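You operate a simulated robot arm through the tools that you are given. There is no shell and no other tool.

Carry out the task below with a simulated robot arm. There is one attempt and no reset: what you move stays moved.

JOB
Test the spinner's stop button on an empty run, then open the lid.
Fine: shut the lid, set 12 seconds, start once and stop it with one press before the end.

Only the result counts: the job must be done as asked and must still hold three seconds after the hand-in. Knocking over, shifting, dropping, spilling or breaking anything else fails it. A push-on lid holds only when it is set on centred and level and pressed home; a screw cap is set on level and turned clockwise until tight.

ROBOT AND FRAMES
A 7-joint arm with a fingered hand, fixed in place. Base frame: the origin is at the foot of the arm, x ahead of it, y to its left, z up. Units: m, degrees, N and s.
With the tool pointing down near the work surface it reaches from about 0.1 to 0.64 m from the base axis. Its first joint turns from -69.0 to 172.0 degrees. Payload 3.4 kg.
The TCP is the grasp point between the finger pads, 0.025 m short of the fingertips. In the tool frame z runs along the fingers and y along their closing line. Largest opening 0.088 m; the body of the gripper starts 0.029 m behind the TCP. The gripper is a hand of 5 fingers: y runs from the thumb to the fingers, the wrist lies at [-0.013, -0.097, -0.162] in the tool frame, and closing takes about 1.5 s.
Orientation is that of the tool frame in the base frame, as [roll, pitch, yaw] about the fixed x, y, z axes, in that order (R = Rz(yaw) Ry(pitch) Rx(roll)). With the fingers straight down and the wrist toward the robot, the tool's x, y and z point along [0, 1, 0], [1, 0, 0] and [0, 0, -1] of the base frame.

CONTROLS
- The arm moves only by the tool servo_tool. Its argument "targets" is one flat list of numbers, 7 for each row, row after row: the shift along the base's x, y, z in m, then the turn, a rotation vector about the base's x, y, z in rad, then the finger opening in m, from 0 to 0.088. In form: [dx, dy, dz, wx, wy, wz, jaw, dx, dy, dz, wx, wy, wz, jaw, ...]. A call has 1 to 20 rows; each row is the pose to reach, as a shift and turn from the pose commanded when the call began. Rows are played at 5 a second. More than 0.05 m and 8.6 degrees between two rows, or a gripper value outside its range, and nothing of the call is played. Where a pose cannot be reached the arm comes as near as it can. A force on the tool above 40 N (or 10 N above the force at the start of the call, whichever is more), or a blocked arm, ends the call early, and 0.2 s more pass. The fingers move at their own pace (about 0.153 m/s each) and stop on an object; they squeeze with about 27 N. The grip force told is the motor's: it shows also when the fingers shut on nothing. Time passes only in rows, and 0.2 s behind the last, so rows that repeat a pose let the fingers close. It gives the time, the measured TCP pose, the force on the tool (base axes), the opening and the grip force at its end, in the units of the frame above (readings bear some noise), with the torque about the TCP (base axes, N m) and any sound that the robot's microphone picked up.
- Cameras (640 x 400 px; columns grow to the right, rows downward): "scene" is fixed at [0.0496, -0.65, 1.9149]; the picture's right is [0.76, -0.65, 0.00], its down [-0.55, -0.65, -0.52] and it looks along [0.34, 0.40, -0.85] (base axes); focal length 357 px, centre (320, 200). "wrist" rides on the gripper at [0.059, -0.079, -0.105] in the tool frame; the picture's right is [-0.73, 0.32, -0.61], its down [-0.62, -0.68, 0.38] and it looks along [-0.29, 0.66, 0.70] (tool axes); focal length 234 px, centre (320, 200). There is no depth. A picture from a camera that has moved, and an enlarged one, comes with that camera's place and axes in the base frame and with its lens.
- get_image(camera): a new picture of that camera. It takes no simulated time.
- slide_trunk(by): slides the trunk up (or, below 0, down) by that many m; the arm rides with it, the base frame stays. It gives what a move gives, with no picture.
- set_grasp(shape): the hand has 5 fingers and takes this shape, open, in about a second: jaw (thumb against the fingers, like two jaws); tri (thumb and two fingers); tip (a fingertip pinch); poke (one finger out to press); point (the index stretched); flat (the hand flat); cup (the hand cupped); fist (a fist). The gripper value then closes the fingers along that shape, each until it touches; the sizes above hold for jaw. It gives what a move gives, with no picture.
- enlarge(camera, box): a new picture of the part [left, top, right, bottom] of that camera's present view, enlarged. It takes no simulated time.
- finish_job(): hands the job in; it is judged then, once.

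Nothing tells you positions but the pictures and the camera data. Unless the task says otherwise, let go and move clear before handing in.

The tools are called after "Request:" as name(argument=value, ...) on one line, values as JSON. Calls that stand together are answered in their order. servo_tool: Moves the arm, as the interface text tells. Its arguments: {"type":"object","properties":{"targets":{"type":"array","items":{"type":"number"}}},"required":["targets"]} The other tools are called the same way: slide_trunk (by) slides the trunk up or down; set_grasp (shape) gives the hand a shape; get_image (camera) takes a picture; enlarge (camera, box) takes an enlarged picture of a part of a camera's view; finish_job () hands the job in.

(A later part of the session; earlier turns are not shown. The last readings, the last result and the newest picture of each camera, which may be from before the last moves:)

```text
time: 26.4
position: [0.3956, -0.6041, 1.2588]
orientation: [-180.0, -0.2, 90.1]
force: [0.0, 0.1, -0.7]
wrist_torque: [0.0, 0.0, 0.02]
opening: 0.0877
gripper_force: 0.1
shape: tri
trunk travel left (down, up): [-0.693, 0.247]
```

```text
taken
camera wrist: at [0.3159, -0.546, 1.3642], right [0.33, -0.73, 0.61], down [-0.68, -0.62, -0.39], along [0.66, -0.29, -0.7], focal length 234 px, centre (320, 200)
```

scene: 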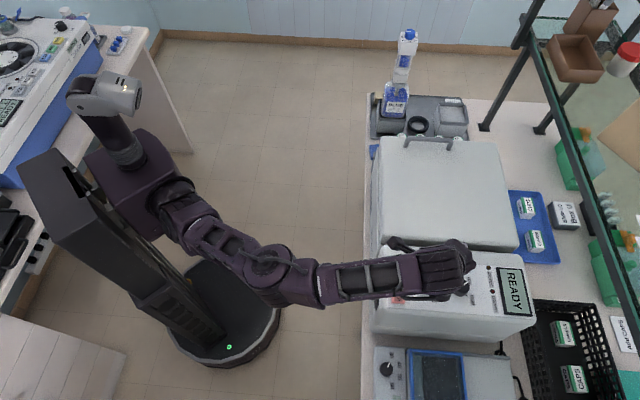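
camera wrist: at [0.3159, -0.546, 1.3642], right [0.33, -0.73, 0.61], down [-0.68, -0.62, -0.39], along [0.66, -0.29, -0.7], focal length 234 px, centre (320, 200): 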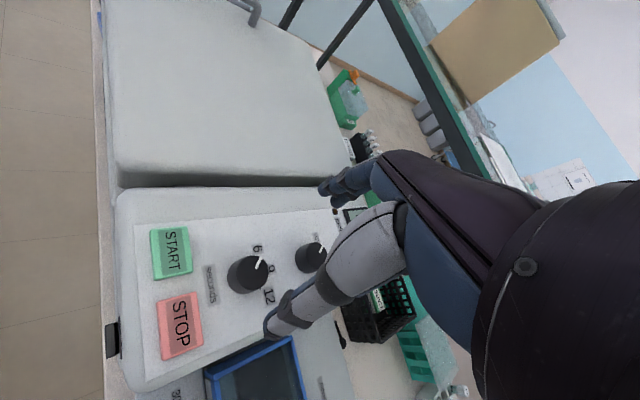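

Request:
enlarge(camera="wrist", box=[130, 210, 330, 350])

Request:
servo_tool(targets=[0, 0, 0, 0, 0, -0.14, 0.088, 0, 0, 0, 0, 0, -0.28, 0.088, 0, 0, 0, 0, 0, -0.42, 0.088, 0, 0, 0, 0, 0, -0.56, 0.088, 0, 0, 0, 0, 0, -0.7, 0.088, 0, 0, 0, 0, 0, -0.84, 0.088, 0, 0, 0, 0, 0, -0.98, 0.088, 0, 0, 0, 0, 0, -1.12, 0.088, 0, 0, 0, 0, 0, -1.26, 0.088, 0, 0, 0, 0, 0, -1.4, 0.088, 0, 0, 0, 0, 0, -1.54, 0.088, 0, 0, 0, 0, 0, -1.68, 0.088, 0, 0, 0, 0, 0, -1.8, 0.088])

Request:
get_image(camera="scene")

Request:
get_image(camera="wrist")

```text
2.86 times, centred on (230, 280) of wrist
camera zoom: at [0.3159, -0.546, 1.3642], right [0.33, -0.73, 0.61], down [-0.68, -0.62, -0.39], along [0.66, -0.29, -0.7], focal length 669 px, centre (577, -29)
```

zoom: 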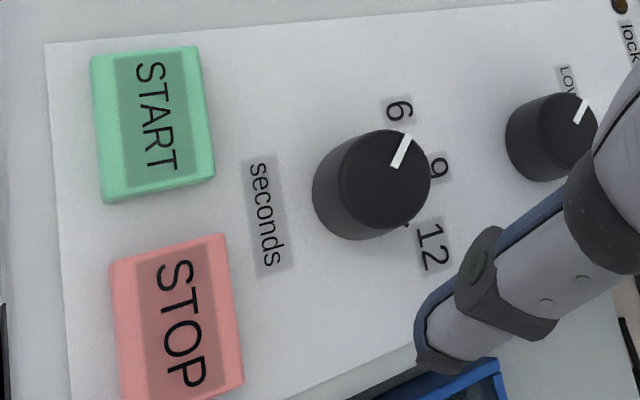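

```text
time: 29.2
position: [0.3951, -0.6057, 1.259]
orientation: [-180.0, -0.2, -13.2]
force: [-0.5, -0.4, -0.6]
wrist_torque: [0.01, -0.03, -0.01]
opening: 0.0879
gripper_force: 0.1
shape: tri
trunk travel left (down, up): [-0.693, 0.247]
```

```text
taken
```

scene: 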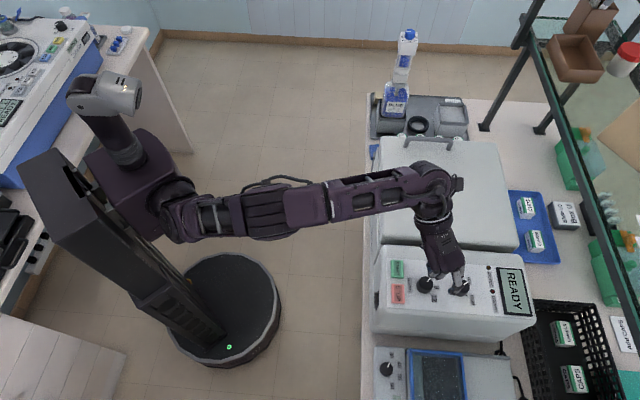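

```text
taken
camera wrist: at [0.4703, -0.5407, 1.3641], right [-0.78, -0.15, 0.6], down [-0.45, 0.8, -0.39], along [-0.43, -0.58, -0.7], focal length 234 px, centre (320, 200)
```

wrist: 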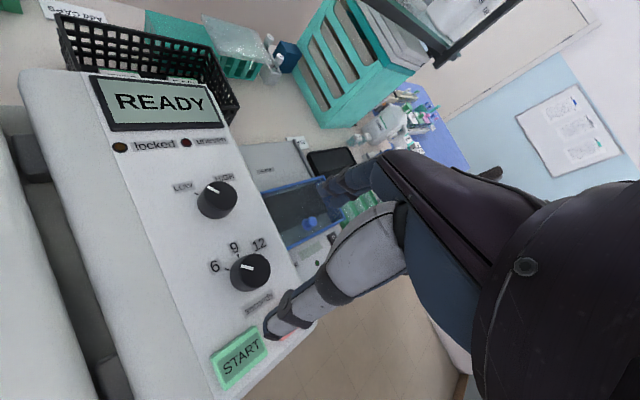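

The full twist range is reachable here. I refined the knob centre to (0.3955, -0.6065). I'll rotate back to the start yaw, narrow the fingers, align over the knob, and then use the trunk for a straight descent.

Request:
servo_tool(targets=[0, 0, 0, 0, 0, 0.14, 0.07, 0, 0, 0, 0, 0, 0.28, 0.07, 0, 0, 0, 0, 0, 0.42, 0.06, 0, 0, 0, 0, 0, 0.56, 0.06, 0, 0, 0, 0, 0, 0.7, 0.055, 0, 0, 0, 0, 0, 0.84, 0.055, 0, 0, 0, 0, 0, 0.98, 0.055, 0, 0, 0, 0, 0, 1.12, 0.055, 0, 0, 0, 0, 0, 1.26, 0.055, 0, 0, 0, 0, 0, 1.4, 0.055, 0, 0, 0, 0, 0, 1.54, 0.055, 0, 0, 0, 0, 0, 1.68, 0.055, 0, 0, 0, 0, 0, 1.77, 0.055, 0, 0, 0, 0, 0, 1.77, 0.055])

Request:
enlarge(camera="wrist", box=[130, 170, 390, 370])

```text
time: 32.2
position: [0.3948, -0.6052, 1.2575]
orientation: [180.0, -0.3, 88.5]
force: [0.2, -0.6, -0.1]
wrist_torque: [0.0, 0.0, -0.04]
opening: 0.0553
gripper_force: 0.0
shape: tri
trunk travel left (down, up): [-0.693, 0.247]
```

```text
2.00 times, centred on (260, 270) of wrist
camera zoom: at [0.3173, -0.5442, 1.3639], right [0.3, -0.74, 0.6], down [-0.7, -0.6, -0.39], along [0.65, -0.31, -0.7], focal length 468 px, centre (440, 60)
```

zoom: 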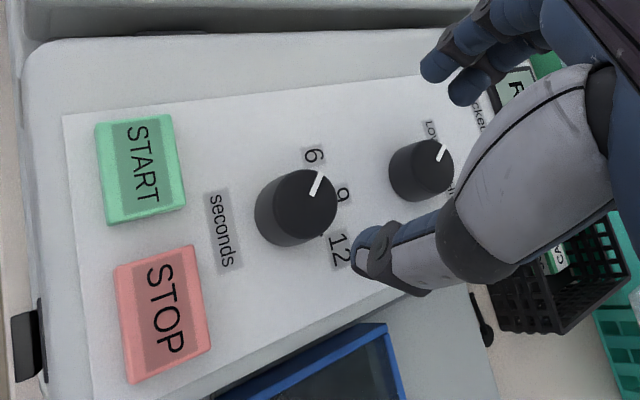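

Alignment looks within 2 mm. I'll apply a small correction and descend by the trunk.

Request:
servo_tool(targets=[0.0008, -0.0015, 0, 0, 0, 0, 0.055])

Request:
slide_trunk(by=-0.07)

Request:
enlarge(camera="wrist", box=[180, 120, 400, 340])

Request:
enlarge(camera="scene", box=[360, 220, 500, 320])

```text
time: 32.6
position: [0.3971, -0.6068, 1.258]
orientation: [180.0, -0.2, 88.4]
force: [-0.7, 0.0, 0.1]
wrist_torque: [-0.01, -0.01, 0.01]
opening: 0.0554
gripper_force: 0.0
shape: tri
trunk travel left (down, up): [-0.693, 0.247]
```

```text
time: 33.7
position: [0.3959, -0.6062, 1.189]
orientation: [179.9, -0.1, 88.4]
force: [-0.5, -0.6, 0.6]
wrist_torque: [0.0, -0.01, -0.02]
opening: 0.0557
gripper_force: 0.1
shape: tri
trunk travel left (down, up): [-0.623, 0.317]
```

```text
1.82 times, centred on (290, 230) of wrist
camera zoom: at [0.3183, -0.5454, 1.2939], right [0.3, -0.74, 0.6], down [-0.7, -0.6, -0.39], along [0.65, -0.31, -0.7], focal length 426 px, centre (374, 146)
```

zoom: 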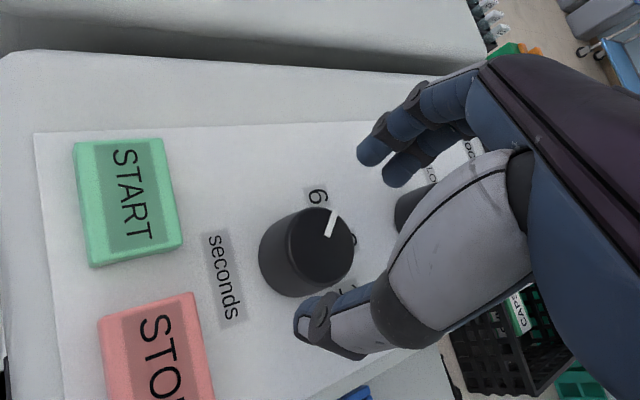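

```text
4.00 times, centred on (430, 270) of scene
camera zoom: at [0.0496, -0.65, 1.9149], right [0.76, -0.65, 0.0], down [-0.55, -0.65, -0.52], along [0.34, 0.4, -0.85], focal length 1427 px, centre (-120, -80)
```

zoom: 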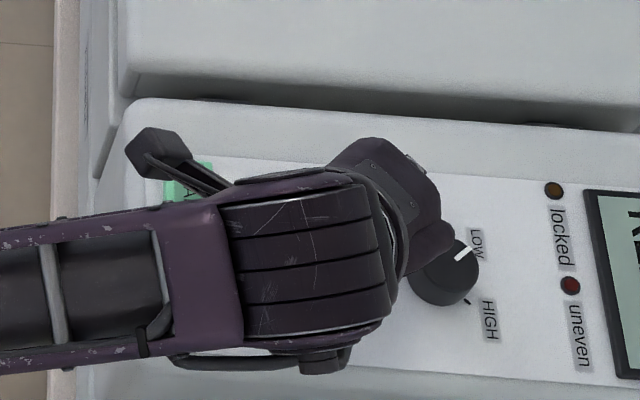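

Request:
servo_tool(targets=[-0.0005, -0.0015, 0, 0, 0, 0, 0.055])

Request:
slide_trunk(by=-0.033)

Request:
enlarge(camera="wrist", box=[180, 120, 400, 340])

```text
time: 34.1
position: [0.3961, -0.6086, 1.1886]
orientation: [179.9, -0.3, 88.4]
force: [0.0, -0.7, 0.0]
wrist_torque: [0.0, 0.0, -0.02]
opening: 0.0554
gripper_force: 0.0
shape: tri
trunk travel left (down, up): [-0.623, 0.317]
```

```text
time: 34.9
position: [0.3943, -0.6085, 1.1549]
orientation: [-180.0, -0.3, 88.4]
force: [0.5, -0.2, -0.1]
wrist_torque: [0.0, -0.02, -0.02]
opening: 0.0555
gripper_force: 0.1
shape: tri
trunk travel left (down, up): [-0.59, 0.35]
```

```text
1.82 times, centred on (290, 230) of wrist
camera zoom: at [0.3179, -0.5469, 1.2609], right [0.3, -0.74, 0.61], down [-0.7, -0.6, -0.39], along [0.65, -0.31, -0.7], focal length 426 px, centre (374, 146)
```

zoom: 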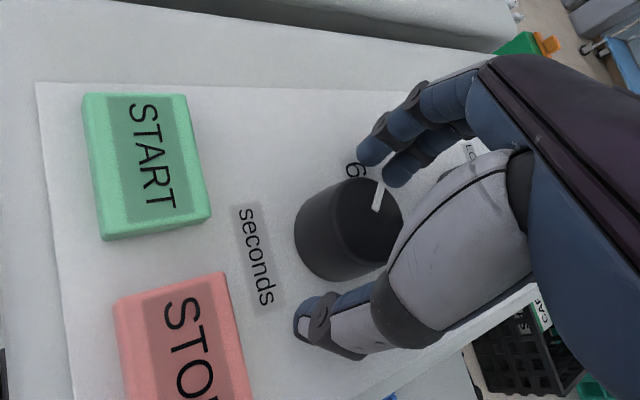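

The knob is centred between the thumb and two fingers. I'll close on it.

Request:
servo_tool(targets=[0, 0, -0.003, 0, 0, 0, 0.055, 0, 0, -0.003, 0, 0, 0, 0.045, 0, 0, -0.003, 0, 0, 0, 0.035, 0, 0, -0.003, 0, 0, 0, 0.025, 0, 0, -0.003, 0, 0, 0, 0.02, 0, 0, -0.003, 0, 0, 0, 0.02, 0, 0, -0.003, 0, 0, 0, 0.02, 0, 0, -0.003, 0, 0, 0, 0.02])

Request:
enlarge(camera="wrist", box=[180, 120, 400, 340])

```text
time: 36.7
position: [0.3955, -0.6083, 1.152]
orientation: [179.9, -0.1, 88.4]
force: [-1.6, 0.0, -0.3]
wrist_torque: [0.01, -0.02, -0.03]
opening: 0.0252
gripper_force: 27.2
shape: tri
trunk travel left (down, up): [-0.59, 0.35]
```

```text
1.82 times, centred on (290, 230) of wrist
camera zoom: at [0.3178, -0.5474, 1.2577], right [0.3, -0.74, 0.6], down [-0.7, -0.6, -0.39], along [0.65, -0.31, -0.7], focal length 426 px, centre (374, 146)
```

zoom: 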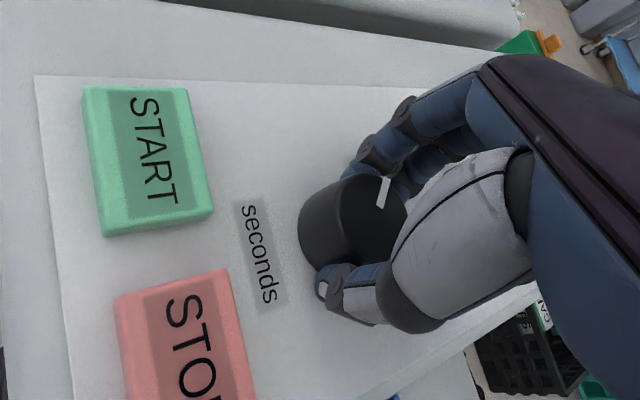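

The grip is firm, at 27 N. I'll twist clockwise halfway first and check.

Request:
servo_tool(targets=[0, 0, -0.003, 0, 0, -0.11, 0.02, 0, 0, -0.003, 0, 0, -0.22, 0.02, 0, 0, -0.003, 0, 0, -0.33, 0.02, 0, 0, -0.003, 0, 0, -0.44, 0.02, 0, 0, -0.003, 0, 0, -0.55, 0.02, 0, 0, -0.003, 0, 0, -0.66, 0.02, 0, 0, -0.003, 0, 0, -0.77, 0.02, 0, 0, -0.003, 0, 0, -0.87, 0.02])

Request:
enlarge(camera="wrist", box=[180, 120, 400, 340])

Request:
enlarge(camera="scene", box=[360, 220, 500, 320])

```text
time: 38.5
position: [0.3936, -0.6074, 1.1517]
orientation: [179.8, -0.3, 38.4]
force: [-0.8, -3.9, 13.2]
wrist_torque: [-0.1, -0.01, 0.03]
opening: 0.0256
gripper_force: 26.8
shape: tri
trunk travel left (down, up): [-0.59, 0.35]
```

```text
1.82 times, centred on (290, 230) of wrist
camera zoom: at [0.3898, -0.5088, 1.2563], right [-0.37, -0.7, 0.61], down [-0.91, 0.15, -0.39], along [0.18, -0.69, -0.7], focal length 426 px, centre (374, 146)
```

zoom: 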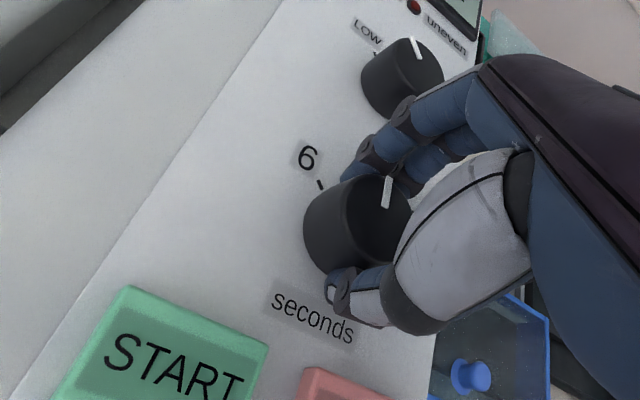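

```text
4.00 times, centred on (430, 270) of scene
camera zoom: at [0.0496, -0.65, 1.9149], right [0.76, -0.65, 0.0], down [-0.55, -0.65, -0.52], along [0.34, 0.4, -0.85], focal length 1427 px, centre (-120, -80)
```

zoom: 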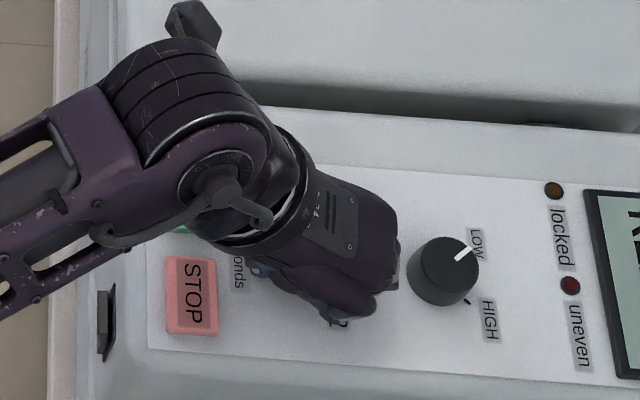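

The knob turns with the hand. There is 13 N of vertical load, so I'll ease up 2 mm while finishing the turn.

Request:
servo_tool(targets=[0.001, 0, 0.001, 0, 0, -0.11, 0.02, 0.001, 0, 0.002, 0, 0, -0.22, 0.02, 0.001, 0, 0.002, 0, 0, -0.33, 0.02, 0.001, 0, 0.002, 0, 0, -0.44, 0.02, 0.001, 0, 0.002, 0, 0, -0.55, 0.02, 0.001, 0, 0.002, 0, 0, -0.66, 0.02, 0.001, 0, 0.002, 0, 0, -0.77, 0.02, 0.001, 0, 0.002, 0, 0, -0.87, 0.02])

Request:
enlarge(camera="wrist", box=[180, 120, 400, 340])

Request:
get_image(camera="scene")

```text
time: 40.3
position: [0.3948, -0.6086, 1.1522]
orientation: [-179.8, -0.4, -11.4]
force: [-8.6, 3.4, -2.7]
wrist_torque: [-0.04, 0.13, 0.01]
opening: 0.0241
gripper_force: 27.0
shape: tri
trunk travel left (down, up): [-0.59, 0.35]
```

```text
1.82 times, centred on (290, 230) of wrist
camera zoom: at [0.467, -0.5421, 1.2576], right [-0.78, -0.17, 0.6], down [-0.47, 0.79, -0.39], along [-0.41, -0.59, -0.7], focal length 426 px, centre (374, 146)
```

zoom: 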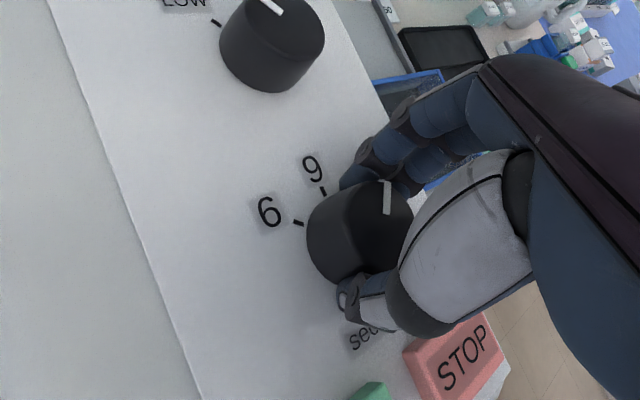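

```text
taken
```

scene: 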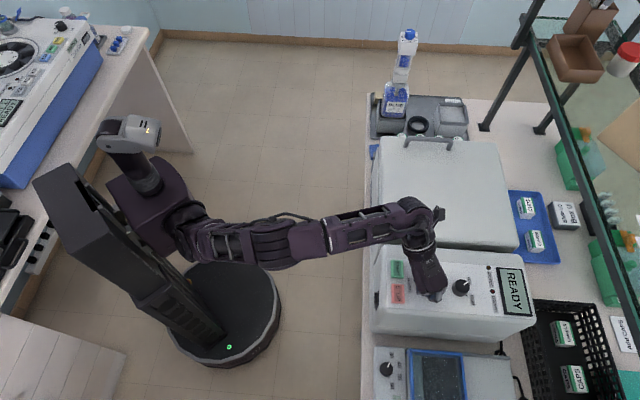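

The knob has turned about 100°. I'll release it gently, lift straight up and check the pointer.

Request:
servo_tool(targets=[0, 0, 0, 0, 0, 0, 0.03, 0, 0, 0, 0, 0, 0, 0.04, 0, 0, 0, 0, 0, 0, 0.05, 0, 0, 0, 0, 0, 0, 0.055, 0, 0, 0.0, 0, 0, 0, 0.055, 0, 0, 0.02, 0, 0, 0, 0.055, 0, 0, 0.05, 0, 0, 0, 0.055, 0, 0, 0.09, 0, 0, 0, 0.055])

Request:
enlarge(camera="wrist", box=[160, 180, 330, 390])

Request:
enlarge(camera="scene", box=[370, 240, 480, 320])

```text
time: 42.1
position: [0.3951, -0.6088, 1.221]
orientation: [179.9, -0.3, -11.2]
force: [0.2, 0.1, -0.3]
wrist_torque: [0.02, -0.02, -0.01]
opening: 0.0549
gripper_force: 0.1
shape: tri
out of reach, approached as far as the arm can: row 8
trunk travel left (down, up): [-0.59, 0.35]
```

```text
1.90 times, centred on (245, 285) of wrist
camera zoom: at [0.4679, -0.5419, 1.3267], right [-0.78, -0.17, 0.6], down [-0.48, 0.79, -0.39], along [-0.41, -0.59, -0.7], focal length 446 px, centre (463, 38)
```

zoom: 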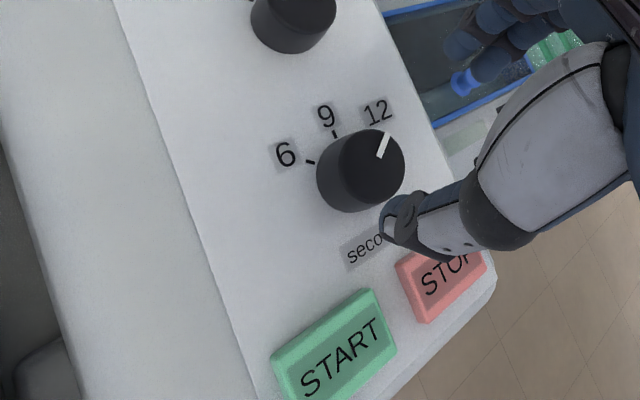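

```text
5.00 times, centred on (425, 280) of scene
camera zoom: at [0.0496, -0.65, 1.9149], right [0.76, -0.65, 0.0], down [-0.55, -0.65, -0.52], along [0.34, 0.4, -0.85], focal length 1784 px, centre (-205, -200)
```

zoom: 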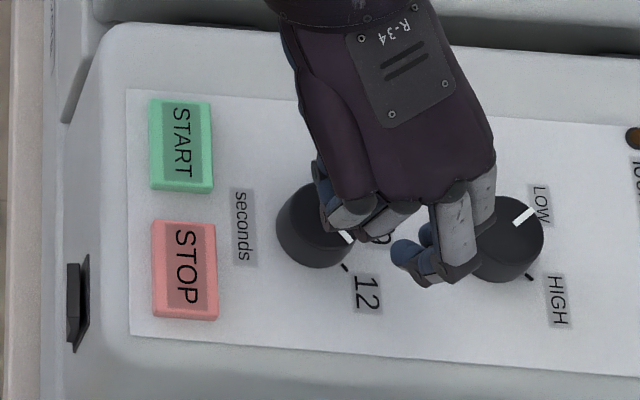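

The pointer looks near 12. I'll back the hand off toward the robot to see it clearly.

Request:
servo_tool(targets=[-0.02, 0.02, 0.01, 0, 0, 0.14, 0.055, -0.04, 0.04, 0.015, 0, 0, 0.28, 0.055, -0.06, 0.06, 0.02, 0, 0, 0.42, 0.055, -0.08, 0.08, 0.02, 0, 0, 0.56, 0.055, -0.1, 0.1, 0.02, 0, 0, 0.7, 0.055, -0.115, 0.115, 0.02, 0, 0, 0.84, 0.055, -0.12, 0.12, 0.02, 0, 0, 0.98, 0.055])

Request:
get_image(camera="wrist")

Request:
enlarge(camera="scene", box=[400, 260, 480, 310])

```text
time: 43.7
position: [0.2778, -0.4891, 1.241]
orientation: [180.0, -0.1, 45.0]
force: [0.1, 0.4, -0.5]
wrist_torque: [-0.01, -0.03, 0.0]
opening: 0.0549
gripper_force: 0.2
shape: tri
trunk travel left (down, up): [-0.59, 0.35]
```

```text
taken
camera wrist: at [0.2617, -0.3917, 1.3461], right [-0.29, -0.74, 0.6], down [-0.92, 0.04, -0.39], along [0.26, -0.67, -0.7], focal length 234 px, centre (320, 200)
```

wrist: 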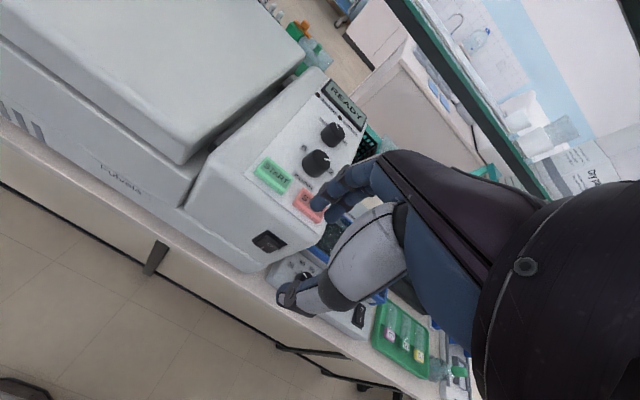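

```text
8.00 times, centred on (440, 285) of scene
camera zoom: at [0.0496, -0.65, 1.9149], right [0.76, -0.65, 0.0], down [-0.55, -0.65, -0.52], along [0.34, 0.4, -0.85], focal length 2854 px, centre (-640, -480)
```

zoom: 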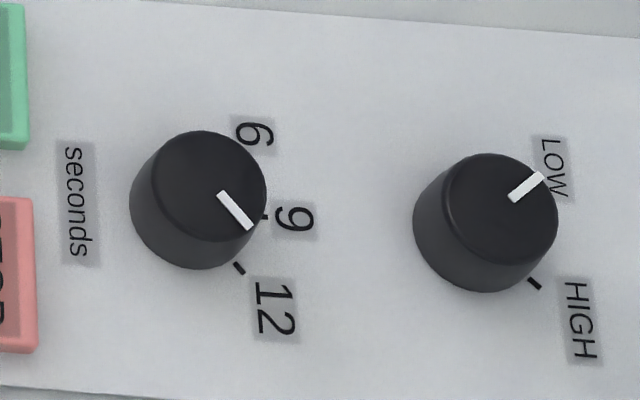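

The pointer is parallel to the 12 tick, so 12 seconds is set. Now I'll form the poke shape and hover over START to check the fingertip alignment.

Request:
set_grasp(shape="poke")

Request:
servo_tool(targets=[0.035, -0.015, 0.0, 0, 0, 0, 0, 0.07, -0.03, 0.0, 0, 0, 0, 0, 0.1, -0.05, 0.0, 0, 0, 0, 0])

Request:
get_image(camera="wrist")

Request:
get_image(camera="scene")

```text
time: 44.6
position: [0.2768, -0.4891, 1.242]
orientation: [-180.0, -0.3, 44.7]
force: [0.0, -0.6, 0.2]
wrist_torque: [-0.03, -0.01, 0.02]
opening: 0.0
gripper_force: 0.0
shape: poke
trunk travel left (down, up): [-0.59, 0.35]
```

```text
time: 45.4
position: [0.3783, -0.5398, 1.24]
orientation: [-179.9, -0.2, 44.9]
force: [0.3, -0.2, 0.3]
wrist_torque: [0.0, 0.01, -0.01]
opening: 0.0001
gripper_force: 27.0
shape: jaw
trunk travel left (down, up): [-0.59, 0.35]
```

```text
taken
camera wrist: at [0.3641, -0.4419, 1.345], right [-0.29, -0.74, 0.6], down [-0.92, 0.04, -0.38], along [0.26, -0.67, -0.7], focal length 234 px, centre (320, 200)
```

wrist: 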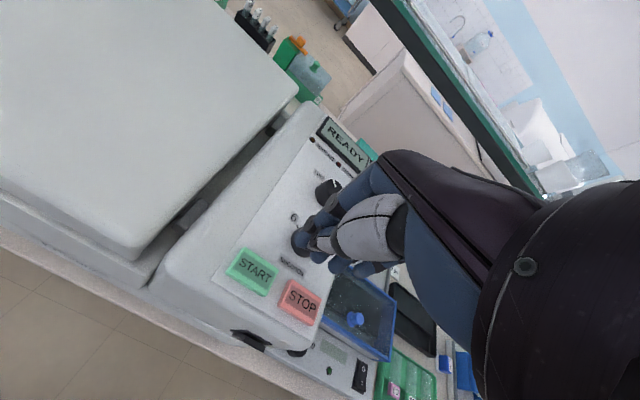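

```text
taken
```

scene: 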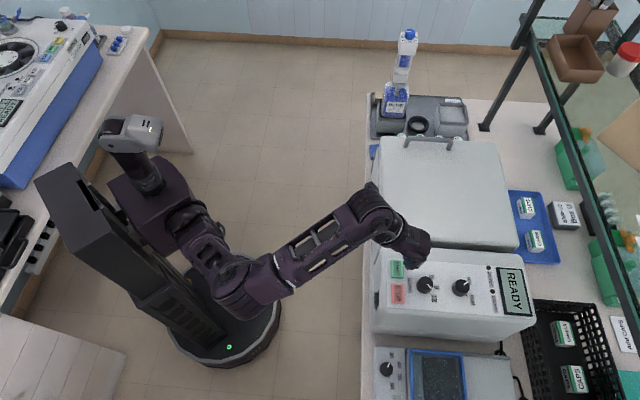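

Sending 0 closed the hand into a jaw, so in poke I need to keep sending 0.088. I'll set poke again and check the fingertip.

Request:
set_grasp(shape="poke")

Request:
servo_tool(targets=[0, 0, 0, 0, 0, 0, 0.088])

Request:
enlarge(camera="wrist", box=[200, 140, 400, 340])

Request:
enlarge(camera="scene", box=[360, 200, 500, 320])

```text
time: 46.3
position: [0.3772, -0.5379, 1.2416]
orientation: [-180.0, -0.2, 44.9]
force: [-0.2, 0.8, 0.5]
wrist_torque: [-0.03, 0.02, 0.01]
opening: 0.0001
gripper_force: 0.1
shape: poke
trunk travel left (down, up): [-0.59, 0.35]
```

```text
time: 46.7
position: [0.3755, -0.5394, 1.2413]
orientation: [180.0, -0.2, 44.9]
force: [-0.7, -0.2, 0.0]
wrist_torque: [0.02, -0.03, -0.01]
opening: 0.0
gripper_force: 0.0
shape: poke
trunk travel left (down, up): [-0.59, 0.35]
```

```text
2.00 times, centred on (300, 240) of wrist
camera zoom: at [0.3618, -0.441, 1.3461], right [-0.29, -0.74, 0.6], down [-0.92, 0.04, -0.39], along [0.26, -0.67, -0.7], focal length 468 px, centre (360, 120)
```

zoom: 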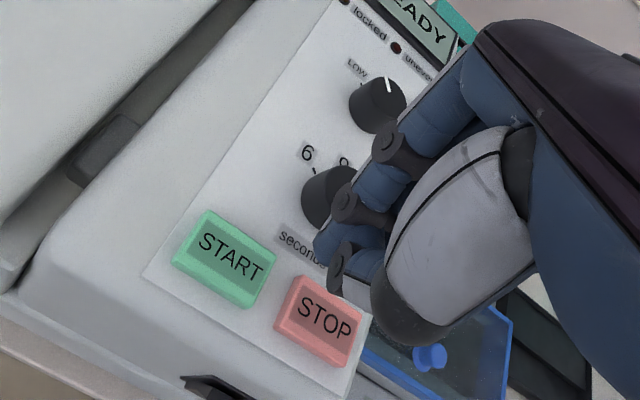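

```text
3.33 times, centred on (430, 260) of scene
camera zoom: at [0.0496, -0.65, 1.9149], right [0.76, -0.65, 0.0], down [-0.55, -0.65, -0.52], along [0.34, 0.4, -0.85], focal length 1189 px, centre (-47, 0)
```

zoom: 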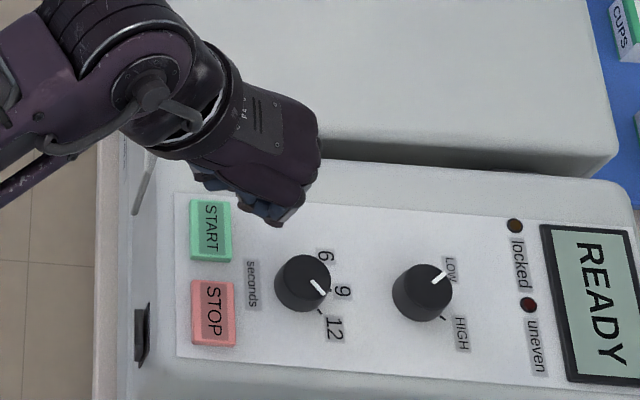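

Request:
servo_tool(targets=[0, 0, 0, 0, 0, 0, 0.088, 0, 0, 0, 0, 0, 0, 0.088, 0, 0, 0, 0, 0, 0, 0.088, 0, 0, 0, 0, 0, 0, 0.088, 0, 0, 0, 0, 0, 0, 0.088])

Request:
enlarge(camera="wrist", box=[200, 140, 400, 340])

```text
time: 47.9
position: [0.3774, -0.5394, 1.241]
orientation: [179.9, -0.2, 45.0]
force: [-0.8, 0.3, 1.0]
wrist_torque: [0.0, 0.0, -0.02]
opening: 0.0
gripper_force: 0.0
shape: poke
trunk travel left (down, up): [-0.59, 0.35]
```

```text
2.00 times, centred on (300, 240) of wrist
camera zoom: at [0.3618, -0.441, 1.346], right [-0.29, -0.74, 0.6], down [-0.92, 0.04, -0.39], along [0.26, -0.67, -0.7], focal length 468 px, centre (360, 120)
```

zoom: 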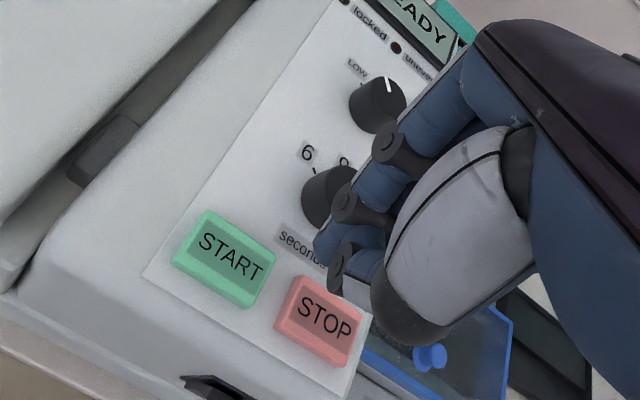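

I'll reset the hand through the open jaw so the index comes out fully extended, as it did the first time.

Request:
set_grasp(shape="jaw")

Request:
servo_tool(targets=[0, 0, 0.01, 0, 0, 0, 0.088, 0, 0, 0.01, 0, 0, 0, 0.088, 0, 0, 0.01, 0, 0, 0, 0.088, 0, 0, 0.01, 0, 0, 0, 0.088])

Request:
set_grasp(shape="poke")

Request:
enlarge(camera="wrist", box=[200, 140, 400, 340])

```text
time: 48.8
position: [0.3764, -0.5386, 1.241]
orientation: [-180.0, -0.2, 44.9]
force: [0.2, -0.5, 0.4]
wrist_torque: [-0.01, 0.02, -0.05]
opening: 0.0878
gripper_force: 0.2
shape: jaw
trunk travel left (down, up): [-0.59, 0.35]
```

```text
time: 49.8
position: [0.3766, -0.5387, 1.2516]
orientation: [179.9, -0.2, 44.9]
force: [0.7, -0.1, 0.2]
wrist_torque: [-0.01, 0.0, 0.01]
opening: 0.0877
gripper_force: 0.1
shape: jaw
trunk travel left (down, up): [-0.59, 0.35]
```

```text
time: 50.7
position: [0.376, -0.5404, 1.2518]
orientation: [180.0, -0.2, 45.0]
force: [-0.5, -0.7, 0.4]
wrist_torque: [-0.02, 0.01, -0.02]
opening: 0.0
gripper_force: 0.0
shape: poke
trunk travel left (down, up): [-0.59, 0.35]
```

```text
2.00 times, centred on (300, 240) of wrist
camera zoom: at [0.3619, -0.4411, 1.3561], right [-0.29, -0.74, 0.6], down [-0.92, 0.04, -0.39], along [0.26, -0.67, -0.7], focal length 468 px, centre (360, 120)
```

zoom: 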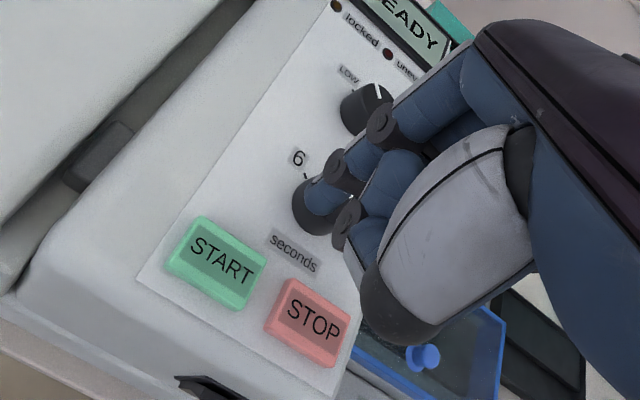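

I'd like more clearance between the pressing fingertip and the curled fingers, so I'll see whether "point" stretches the index farther.

Request:
set_grasp(shape="point")

Request:
get_image(camera="wrist")

Request:
enlarge(camera="scene", box=[360, 200, 500, 320])

```text
time: 51.6
position: [0.3763, -0.5393, 1.2504]
orientation: [180.0, -0.1, 44.9]
force: [-0.7, 0.4, 1.2]
wrist_torque: [-0.03, 0.02, -0.05]
opening: 0.0002
gripper_force: 0.0
shape: point
trunk travel left (down, up): [-0.59, 0.35]
```

```text
taken
camera wrist: at [0.3619, -0.441, 1.3561], right [-0.29, -0.74, 0.6], down [-0.92, 0.04, -0.39], along [0.26, -0.67, -0.7], focal length 234 px, centre (320, 200)
```

wrist: 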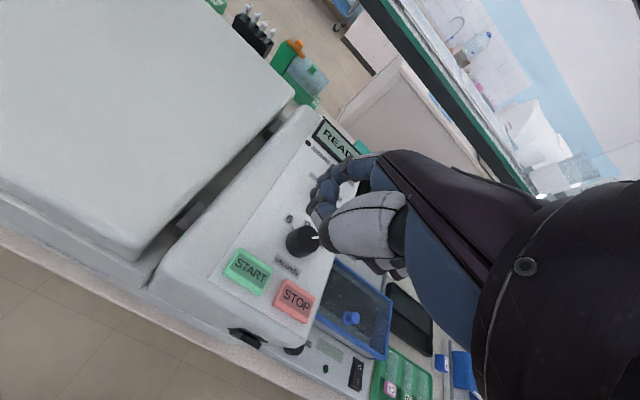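

```text
3.33 times, centred on (430, 260) of scene
camera zoom: at [0.0496, -0.65, 1.9149], right [0.76, -0.65, 0.0], down [-0.55, -0.65, -0.52], along [0.34, 0.4, -0.85], focal length 1189 px, centre (-47, 0)
```

zoom: 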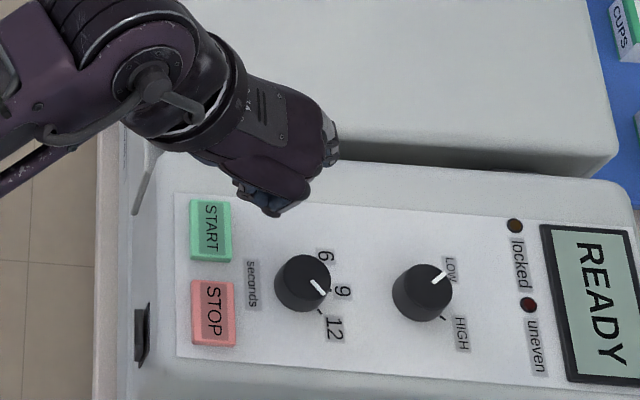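

Request:
enlarge(camera="wrist", box=[240, 120, 420, 300])

Request:
enlarge(camera="scene", box=[390, 215, 450, 275])

```text
2.22 times, centred on (330, 210) of wrist
camera zoom: at [0.3619, -0.441, 1.3561], right [-0.29, -0.74, 0.6], down [-0.92, 0.04, -0.39], along [0.26, -0.67, -0.7], focal length 520 px, centre (298, 178)
```

zoom: 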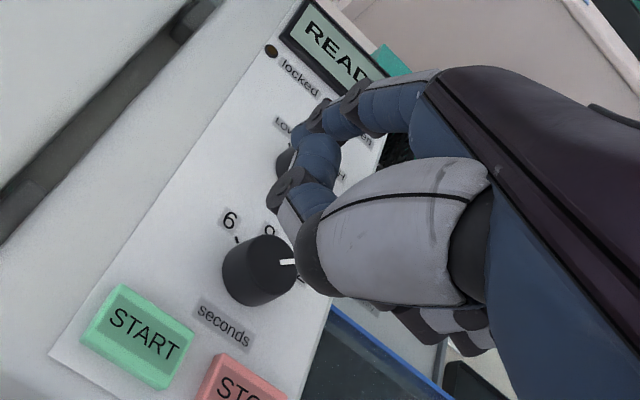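

```text
6.67 times, centred on (420, 245) of scene
camera zoom: at [0.0496, -0.65, 1.9149], right [0.76, -0.65, 0.0], down [-0.55, -0.65, -0.52], along [0.34, 0.4, -0.85], focal length 2379 px, centre (-347, -100)
```

zoom: 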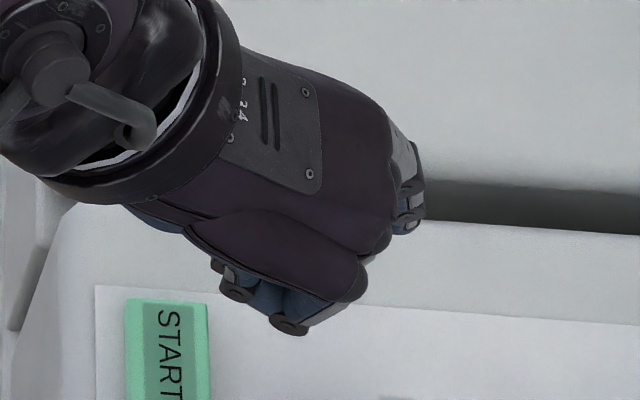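

"Point" isn't clearly better, so I'll go back to poke via the open jaw. I'll also yaw the hand so the other fingers lie off the front of the panel and away from STOP.

Request:
set_grasp(shape="jaw")

Request:
servo_tool(targets=[0, 0, 0, 0, 0, -0.13, 0.088, -0.001, 0, 0, 0, 0, -0.26, 0.088, -0.002, -0.001, 0, 0, 0, -0.39, 0.088, -0.004, -0.001, 0, 0, 0, -0.52, 0.088, -0.006, -0.002, 0, 0, 0, -0.65, 0.088, -0.007, -0.002, 0, 0, 0, -0.785, 0.088])

Request:
set_grasp(shape="poke")

Request:
enlarge(camera="wrist", box=[180, 140, 400, 360])

Request:
enlarge(camera="scene", box=[360, 200, 500, 320])

```text
time: 52.5
position: [0.3761, -0.5388, 1.2512]
orientation: [180.0, -0.2, 44.9]
force: [-0.1, -0.7, 0.4]
wrist_torque: [0.0, -0.03, 0.01]
opening: 0.0879
gripper_force: 0.1
shape: jaw
trunk travel left (down, up): [-0.59, 0.35]
```

```text
time: 53.9
position: [0.3681, -0.5478, 1.2402]
orientation: [180.0, -0.3, -0.1]
force: [1.1, -0.7, -0.4]
wrist_torque: [0.02, 0.02, 0.03]
opening: 0.0876
gripper_force: 0.1
shape: jaw
out of reach, approached as far as the arm can: row 6
trunk travel left (down, up): [-0.59, 0.35]
```

```text
time: 54.8
position: [0.3701, -0.5476, 1.2405]
orientation: [-180.0, -0.4, 0.0]
force: [0.8, -0.3, -0.1]
wrist_torque: [0.04, -0.01, 0.0]
opening: 0.0002
gripper_force: 0.0
shape: poke
trunk travel left (down, up): [-0.59, 0.35]
```

```text
1.82 times, centred on (290, 250) of wrist
camera zoom: at [0.4265, -0.4674, 1.3465], right [-0.73, -0.32, 0.6], down [-0.62, 0.68, -0.39], along [-0.29, -0.66, -0.7], focal length 426 px, centre (374, 109)
```

zoom: 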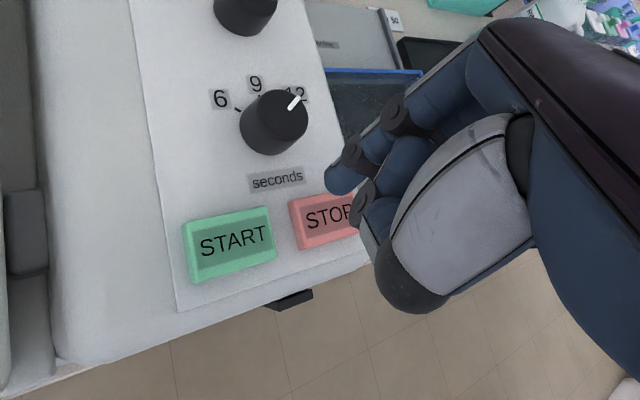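

```text
3.33 times, centred on (430, 260) of scene
camera zoom: at [0.0496, -0.65, 1.9149], right [0.76, -0.65, 0.0], down [-0.55, -0.65, -0.52], along [0.34, 0.4, -0.85], focal length 1189 px, centre (-47, 0)
```

zoom: 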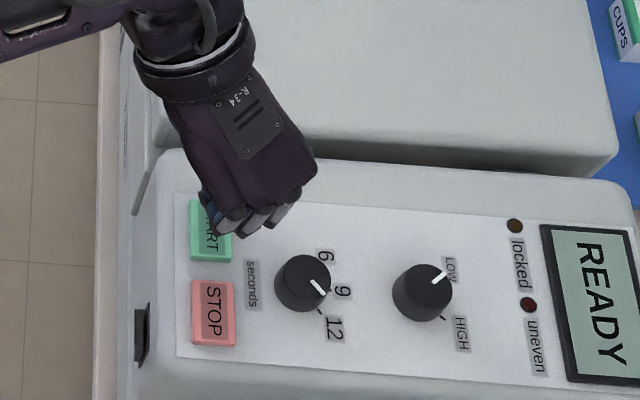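

The index tip sits above the START area. I'll move to just above START and see whether the pose is fully reachable there.

Request:
servo_tool(targets=[0, 0.002, -0.015, 0, 0, 0, 0.088, 0, 0.004, -0.03, 0, 0, 0, 0.088, 0, 0.0065, -0.045, 0, 0, 0, 0.088])

Request:
enlarge(camera="wrist", box=[180, 140, 400, 360])

Request:
enlarge(camera="scene", box=[370, 220, 470, 310])

```text
time: 55.6
position: [0.3682, -0.5419, 1.1957]
orientation: [179.9, -0.2, -0.1]
force: [0.5, 0.3, -0.3]
wrist_torque: [-0.01, 0.01, -0.01]
opening: 0.0001
gripper_force: 0.0
shape: poke
trunk travel left (down, up): [-0.59, 0.35]
```

```text
1.82 times, centred on (290, 250) of wrist
camera zoom: at [0.4264, -0.4618, 1.3007], right [-0.73, -0.32, 0.6], down [-0.62, 0.68, -0.39], along [-0.29, -0.66, -0.7], focal length 426 px, centre (374, 109)
```

zoom: 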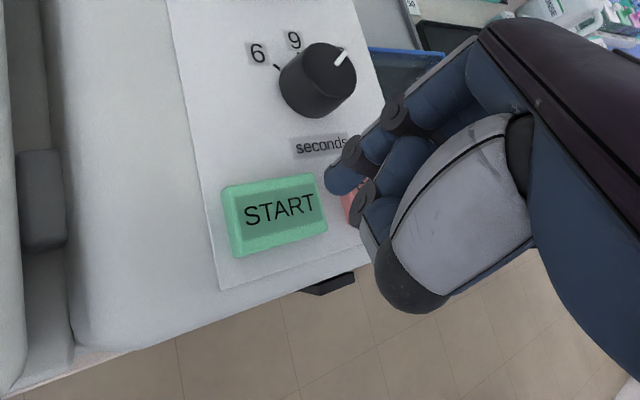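

```text
4.44 times, centred on (420, 265) of scene
camera zoom: at [0.0496, -0.65, 1.9149], right [0.76, -0.65, 0.0], down [-0.55, -0.65, -0.52], along [0.34, 0.4, -0.85], focal length 1586 px, centre (-124, -89)
```

zoom: 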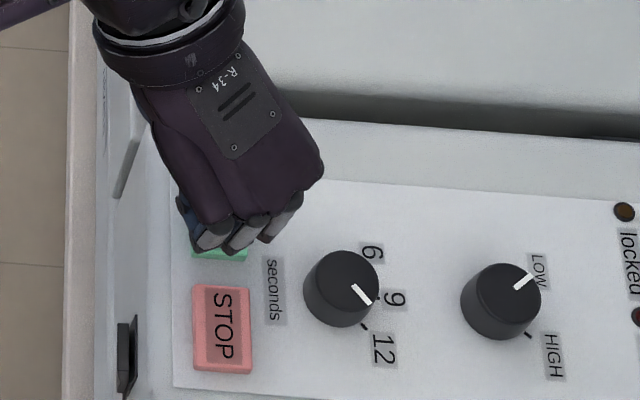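

Request:
servo_tool(targets=[0, 0, -0.012, 0, 0, 0, 0.088, 0, 0, -0.024, 0, 0, 0, 0.088])

Request:
enlarge(camera="wrist", box=[220, 160, 380, 320])

```text
time: 56.2
position: [0.3684, -0.541, 1.1721]
orientation: [-180.0, -0.2, -0.1]
force: [0.4, 0.6, 0.7]
wrist_torque: [-0.02, 0.0, 0.0]
opening: 0.0
gripper_force: 0.0
shape: poke
trunk travel left (down, up): [-0.59, 0.35]
```

```text
2.50 times, centred on (300, 240) of wrist
camera zoom: at [0.4266, -0.461, 1.2766], right [-0.73, -0.32, 0.6], down [-0.62, 0.68, -0.38], along [-0.29, -0.66, -0.7], focal length 585 px, centre (370, 100)
```

zoom: 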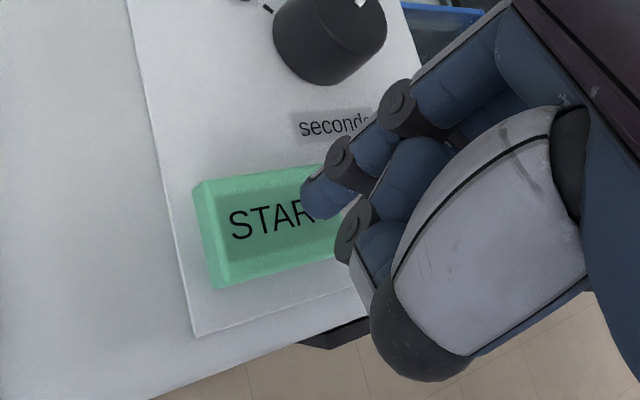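

The fingertip is over START with about 1 cm to go. I'll descend in small steps until the press registers.

Request:
servo_tool(targets=[0, 0, -0.003, 0, 0, 0, 0.088, 0, 0, -0.005, 0, 0, 0, 0.088, 0, 0, -0.007, 0, 0, 0, 0.088])

Request:
enlarge(camera="wrist", box=[220, 160, 380, 320])

Request:
enlarge(camera="scene", box=[370, 240, 550, 330])

```text
time: 57.0
position: [0.3672, -0.5409, 1.1658]
orientation: [-180.0, -0.2, -0.1]
force: [1.0, -0.7, -0.3]
wrist_torque: [0.01, 0.02, 0.01]
opening: 0.0001
gripper_force: 0.1
shape: poke
trunk travel left (down, up): [-0.59, 0.35]
```

```text
2.50 times, centred on (300, 240) of wrist
camera zoom: at [0.4269, -0.4611, 1.2698], right [-0.73, -0.32, 0.6], down [-0.62, 0.68, -0.38], along [-0.29, -0.66, -0.7], focal length 585 px, centre (370, 100)
```

zoom: 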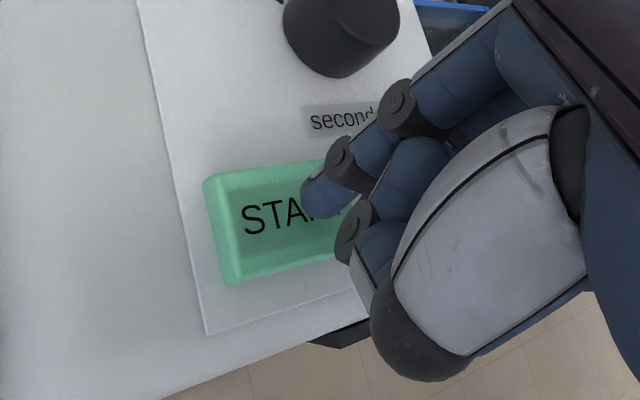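

```text
3.56 times, centred on (460, 285) of scene
camera zoom: at [0.0496, -0.65, 1.9149], right [0.76, -0.65, 0.0], down [-0.55, -0.65, -0.52], along [0.34, 0.4, -0.85], focal length 1269 px, centre (-178, -102)
```

zoom: 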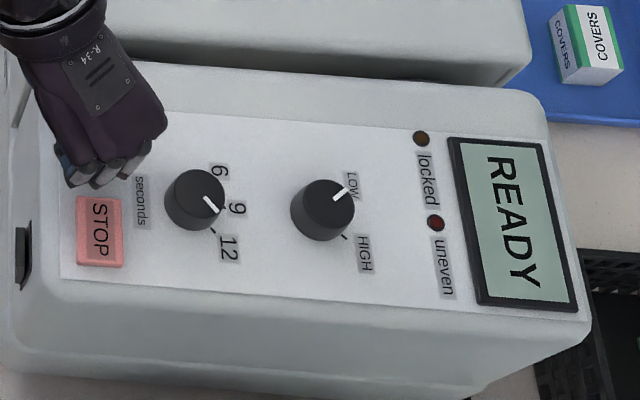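

Request:
servo_tool(targets=[0, 0, -0.0015, 0, 0, 0, 0.088, 0, 0, -0.003, 0, 0, 0, 0.088, 0, 0, -0.0045, 0, 0, 0, 0.088])

Request:
enlarge(camera="scene", box=[370, 240, 550, 330])

```text
time: 57.8
position: [0.3684, -0.5404, 1.1604]
orientation: [-180.0, -0.2, -0.1]
force: [-0.2, -0.8, 0.9]
wrist_torque: [-0.03, 0.0, -0.02]
opening: 0.0
gripper_force: 0.0
shape: poke
trunk travel left (down, up): [-0.59, 0.35]
```

```text
3.56 times, centred on (460, 285) of scene
camera zoom: at [0.0496, -0.65, 1.9149], right [0.76, -0.65, 0.0], down [-0.55, -0.65, -0.52], along [0.34, 0.4, -0.85], focal length 1269 px, centre (-178, -102)
```

zoom: 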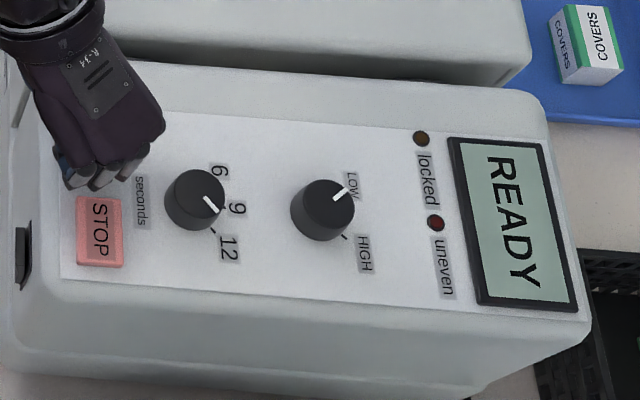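

Request:
servo_tool(targets=[0, 0, -0.0015, 0, 0, 0, 0.088, 0, 0, -0.003, 0, 0, 0, 0.088, 0, 0, -0.0045, 0, 0, 0, 0.088])

Request:
enlarge(camera="scene", box=[370, 240, 550, 330])

Request:
enlarge(camera="wrist", box=[220, 160, 380, 320])

```text
time: 58.6
position: [0.3678, -0.5405, 1.1564]
orientation: [179.9, -0.3, -0.1]
force: [0.9, -1.3, 7.2]
wrist_torque: [0.0, 0.04, 0.01]
opening: 0.0001
gripper_force: 0.1
shape: poke
trunk travel left (down, up): [-0.59, 0.35]
heard: click
```

```text
3.56 times, centred on (460, 285) of scene
camera zoom: at [0.0496, -0.65, 1.9149], right [0.76, -0.65, 0.0], down [-0.55, -0.65, -0.52], along [0.34, 0.4, -0.85], focal length 1269 px, centre (-178, -102)
```

zoom: 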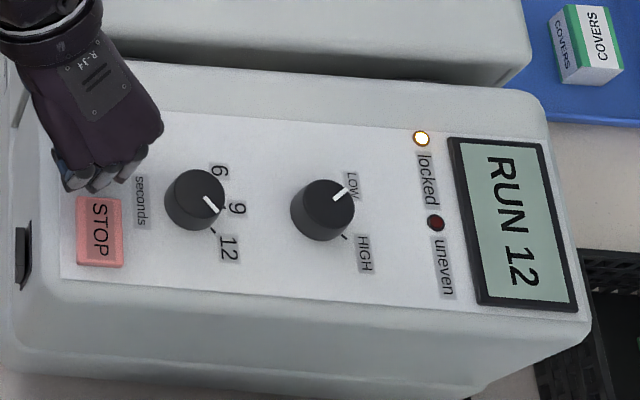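

```text
2.50 times, centred on (300, 240) of wrist
camera zoom: at [0.4264, -0.4606, 1.2623], right [-0.73, -0.32, 0.6], down [-0.62, 0.68, -0.39], along [-0.29, -0.66, -0.7], focal length 585 px, centre (370, 100)
```

zoom: 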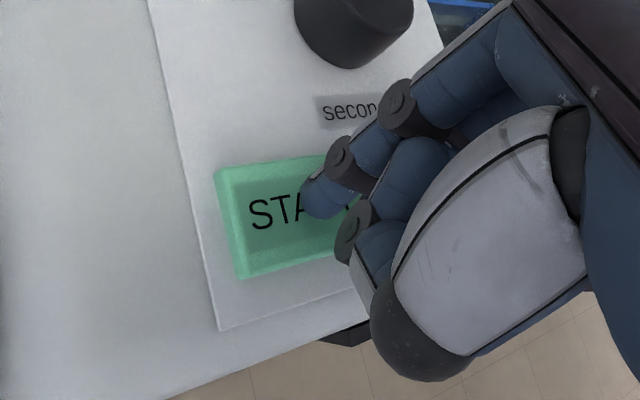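

START clicked once and the display reads RUN 12. Now I'll lift, move over to STOP, and press it once.

Request:
servo_tool(targets=[0, 0, 0.02, 0, 0, 0, 0.088, -0.02, -0.02, 0.022, 0, 0, 0, 0.088, -0.041, -0.0415, 0.02, 0, 0, 0, 0.088, -0.041, -0.0415, 0.012, 0, 0, 0, 0.088, -0.041, -0.0415, 0.006, 0, 0, 0, 0.088])

Request:
enlarge(camera="scene", box=[370, 240, 550, 330])

Request:
enlarge(camera="wrist", box=[220, 160, 380, 320])

```text
time: 59.8
position: [0.3274, -0.5824, 1.1623]
orientation: [180.0, -0.2, -0.1]
force: [0.3, -0.1, 0.4]
wrist_torque: [-0.01, 0.0, 0.0]
opening: 0.0
gripper_force: 0.1
shape: poke
trunk travel left (down, up): [-0.59, 0.35]
```

```text
3.56 times, centred on (460, 285) of scene
camera zoom: at [0.0496, -0.65, 1.9149], right [0.76, -0.65, 0.0], down [-0.55, -0.65, -0.52], along [0.34, 0.4, -0.85], focal length 1269 px, centre (-178, -102)
```

zoom: 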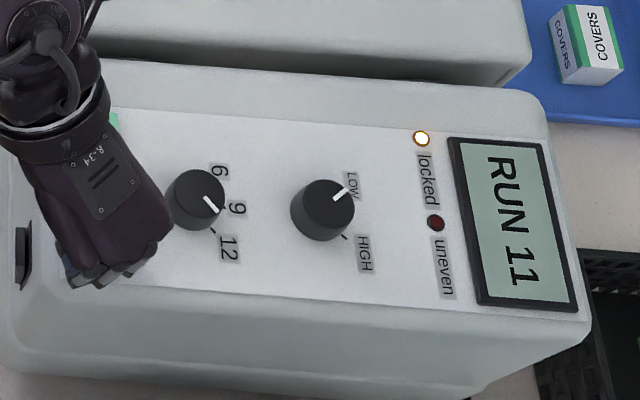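

```text
2.50 times, centred on (300, 240) of wrist
camera zoom: at [0.3859, -0.5026, 1.2675], right [-0.73, -0.32, 0.6], down [-0.62, 0.68, -0.38], along [-0.29, -0.66, -0.7], focal length 585 px, centre (370, 100)
```

zoom: 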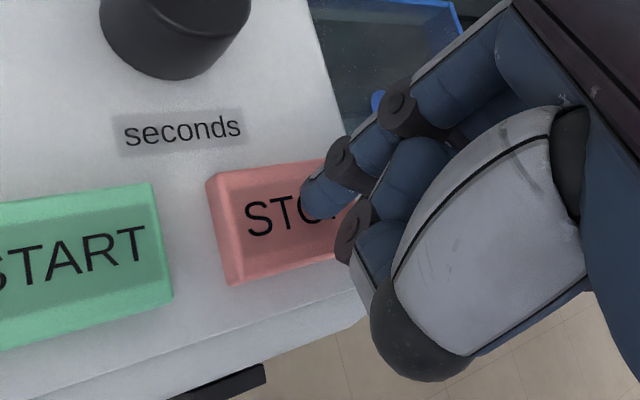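

The finger is over STOP and the display shows RUN 11. I'll press STOP once now.

Request:
servo_tool(targets=[0, 0, -0.002, 0, 0, 0, 0.088, 0, 0, -0.004, 0, 0, 0, 0.088, 0, 0, -0.0055, 0, 0, 0, 0.088, 0, 0, -0.0065, 0, 0, 0, 0.088])

Request:
enlarge(camera="scene", box=[370, 240, 550, 330])

```text
time: 60.8
position: [0.3279, -0.5818, 1.157]
orientation: [179.8, -0.4, -0.1]
force: [2.3, -2.0, 7.2]
wrist_torque: [-0.01, 0.04, 0.02]
opening: 0.0
gripper_force: 0.0
shape: poke
trunk travel left (down, up): [-0.59, 0.35]
heard: click
```

```text
3.56 times, centred on (460, 285) of scene
camera zoom: at [0.0496, -0.65, 1.9149], right [0.76, -0.65, 0.0], down [-0.55, -0.65, -0.52], along [0.34, 0.4, -0.85], focal length 1269 px, centre (-178, -102)
```

zoom: 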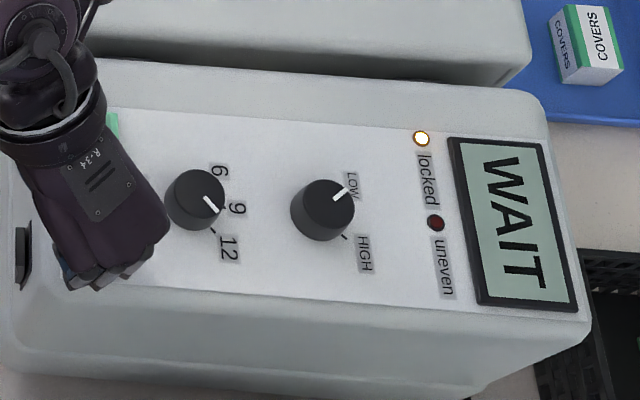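

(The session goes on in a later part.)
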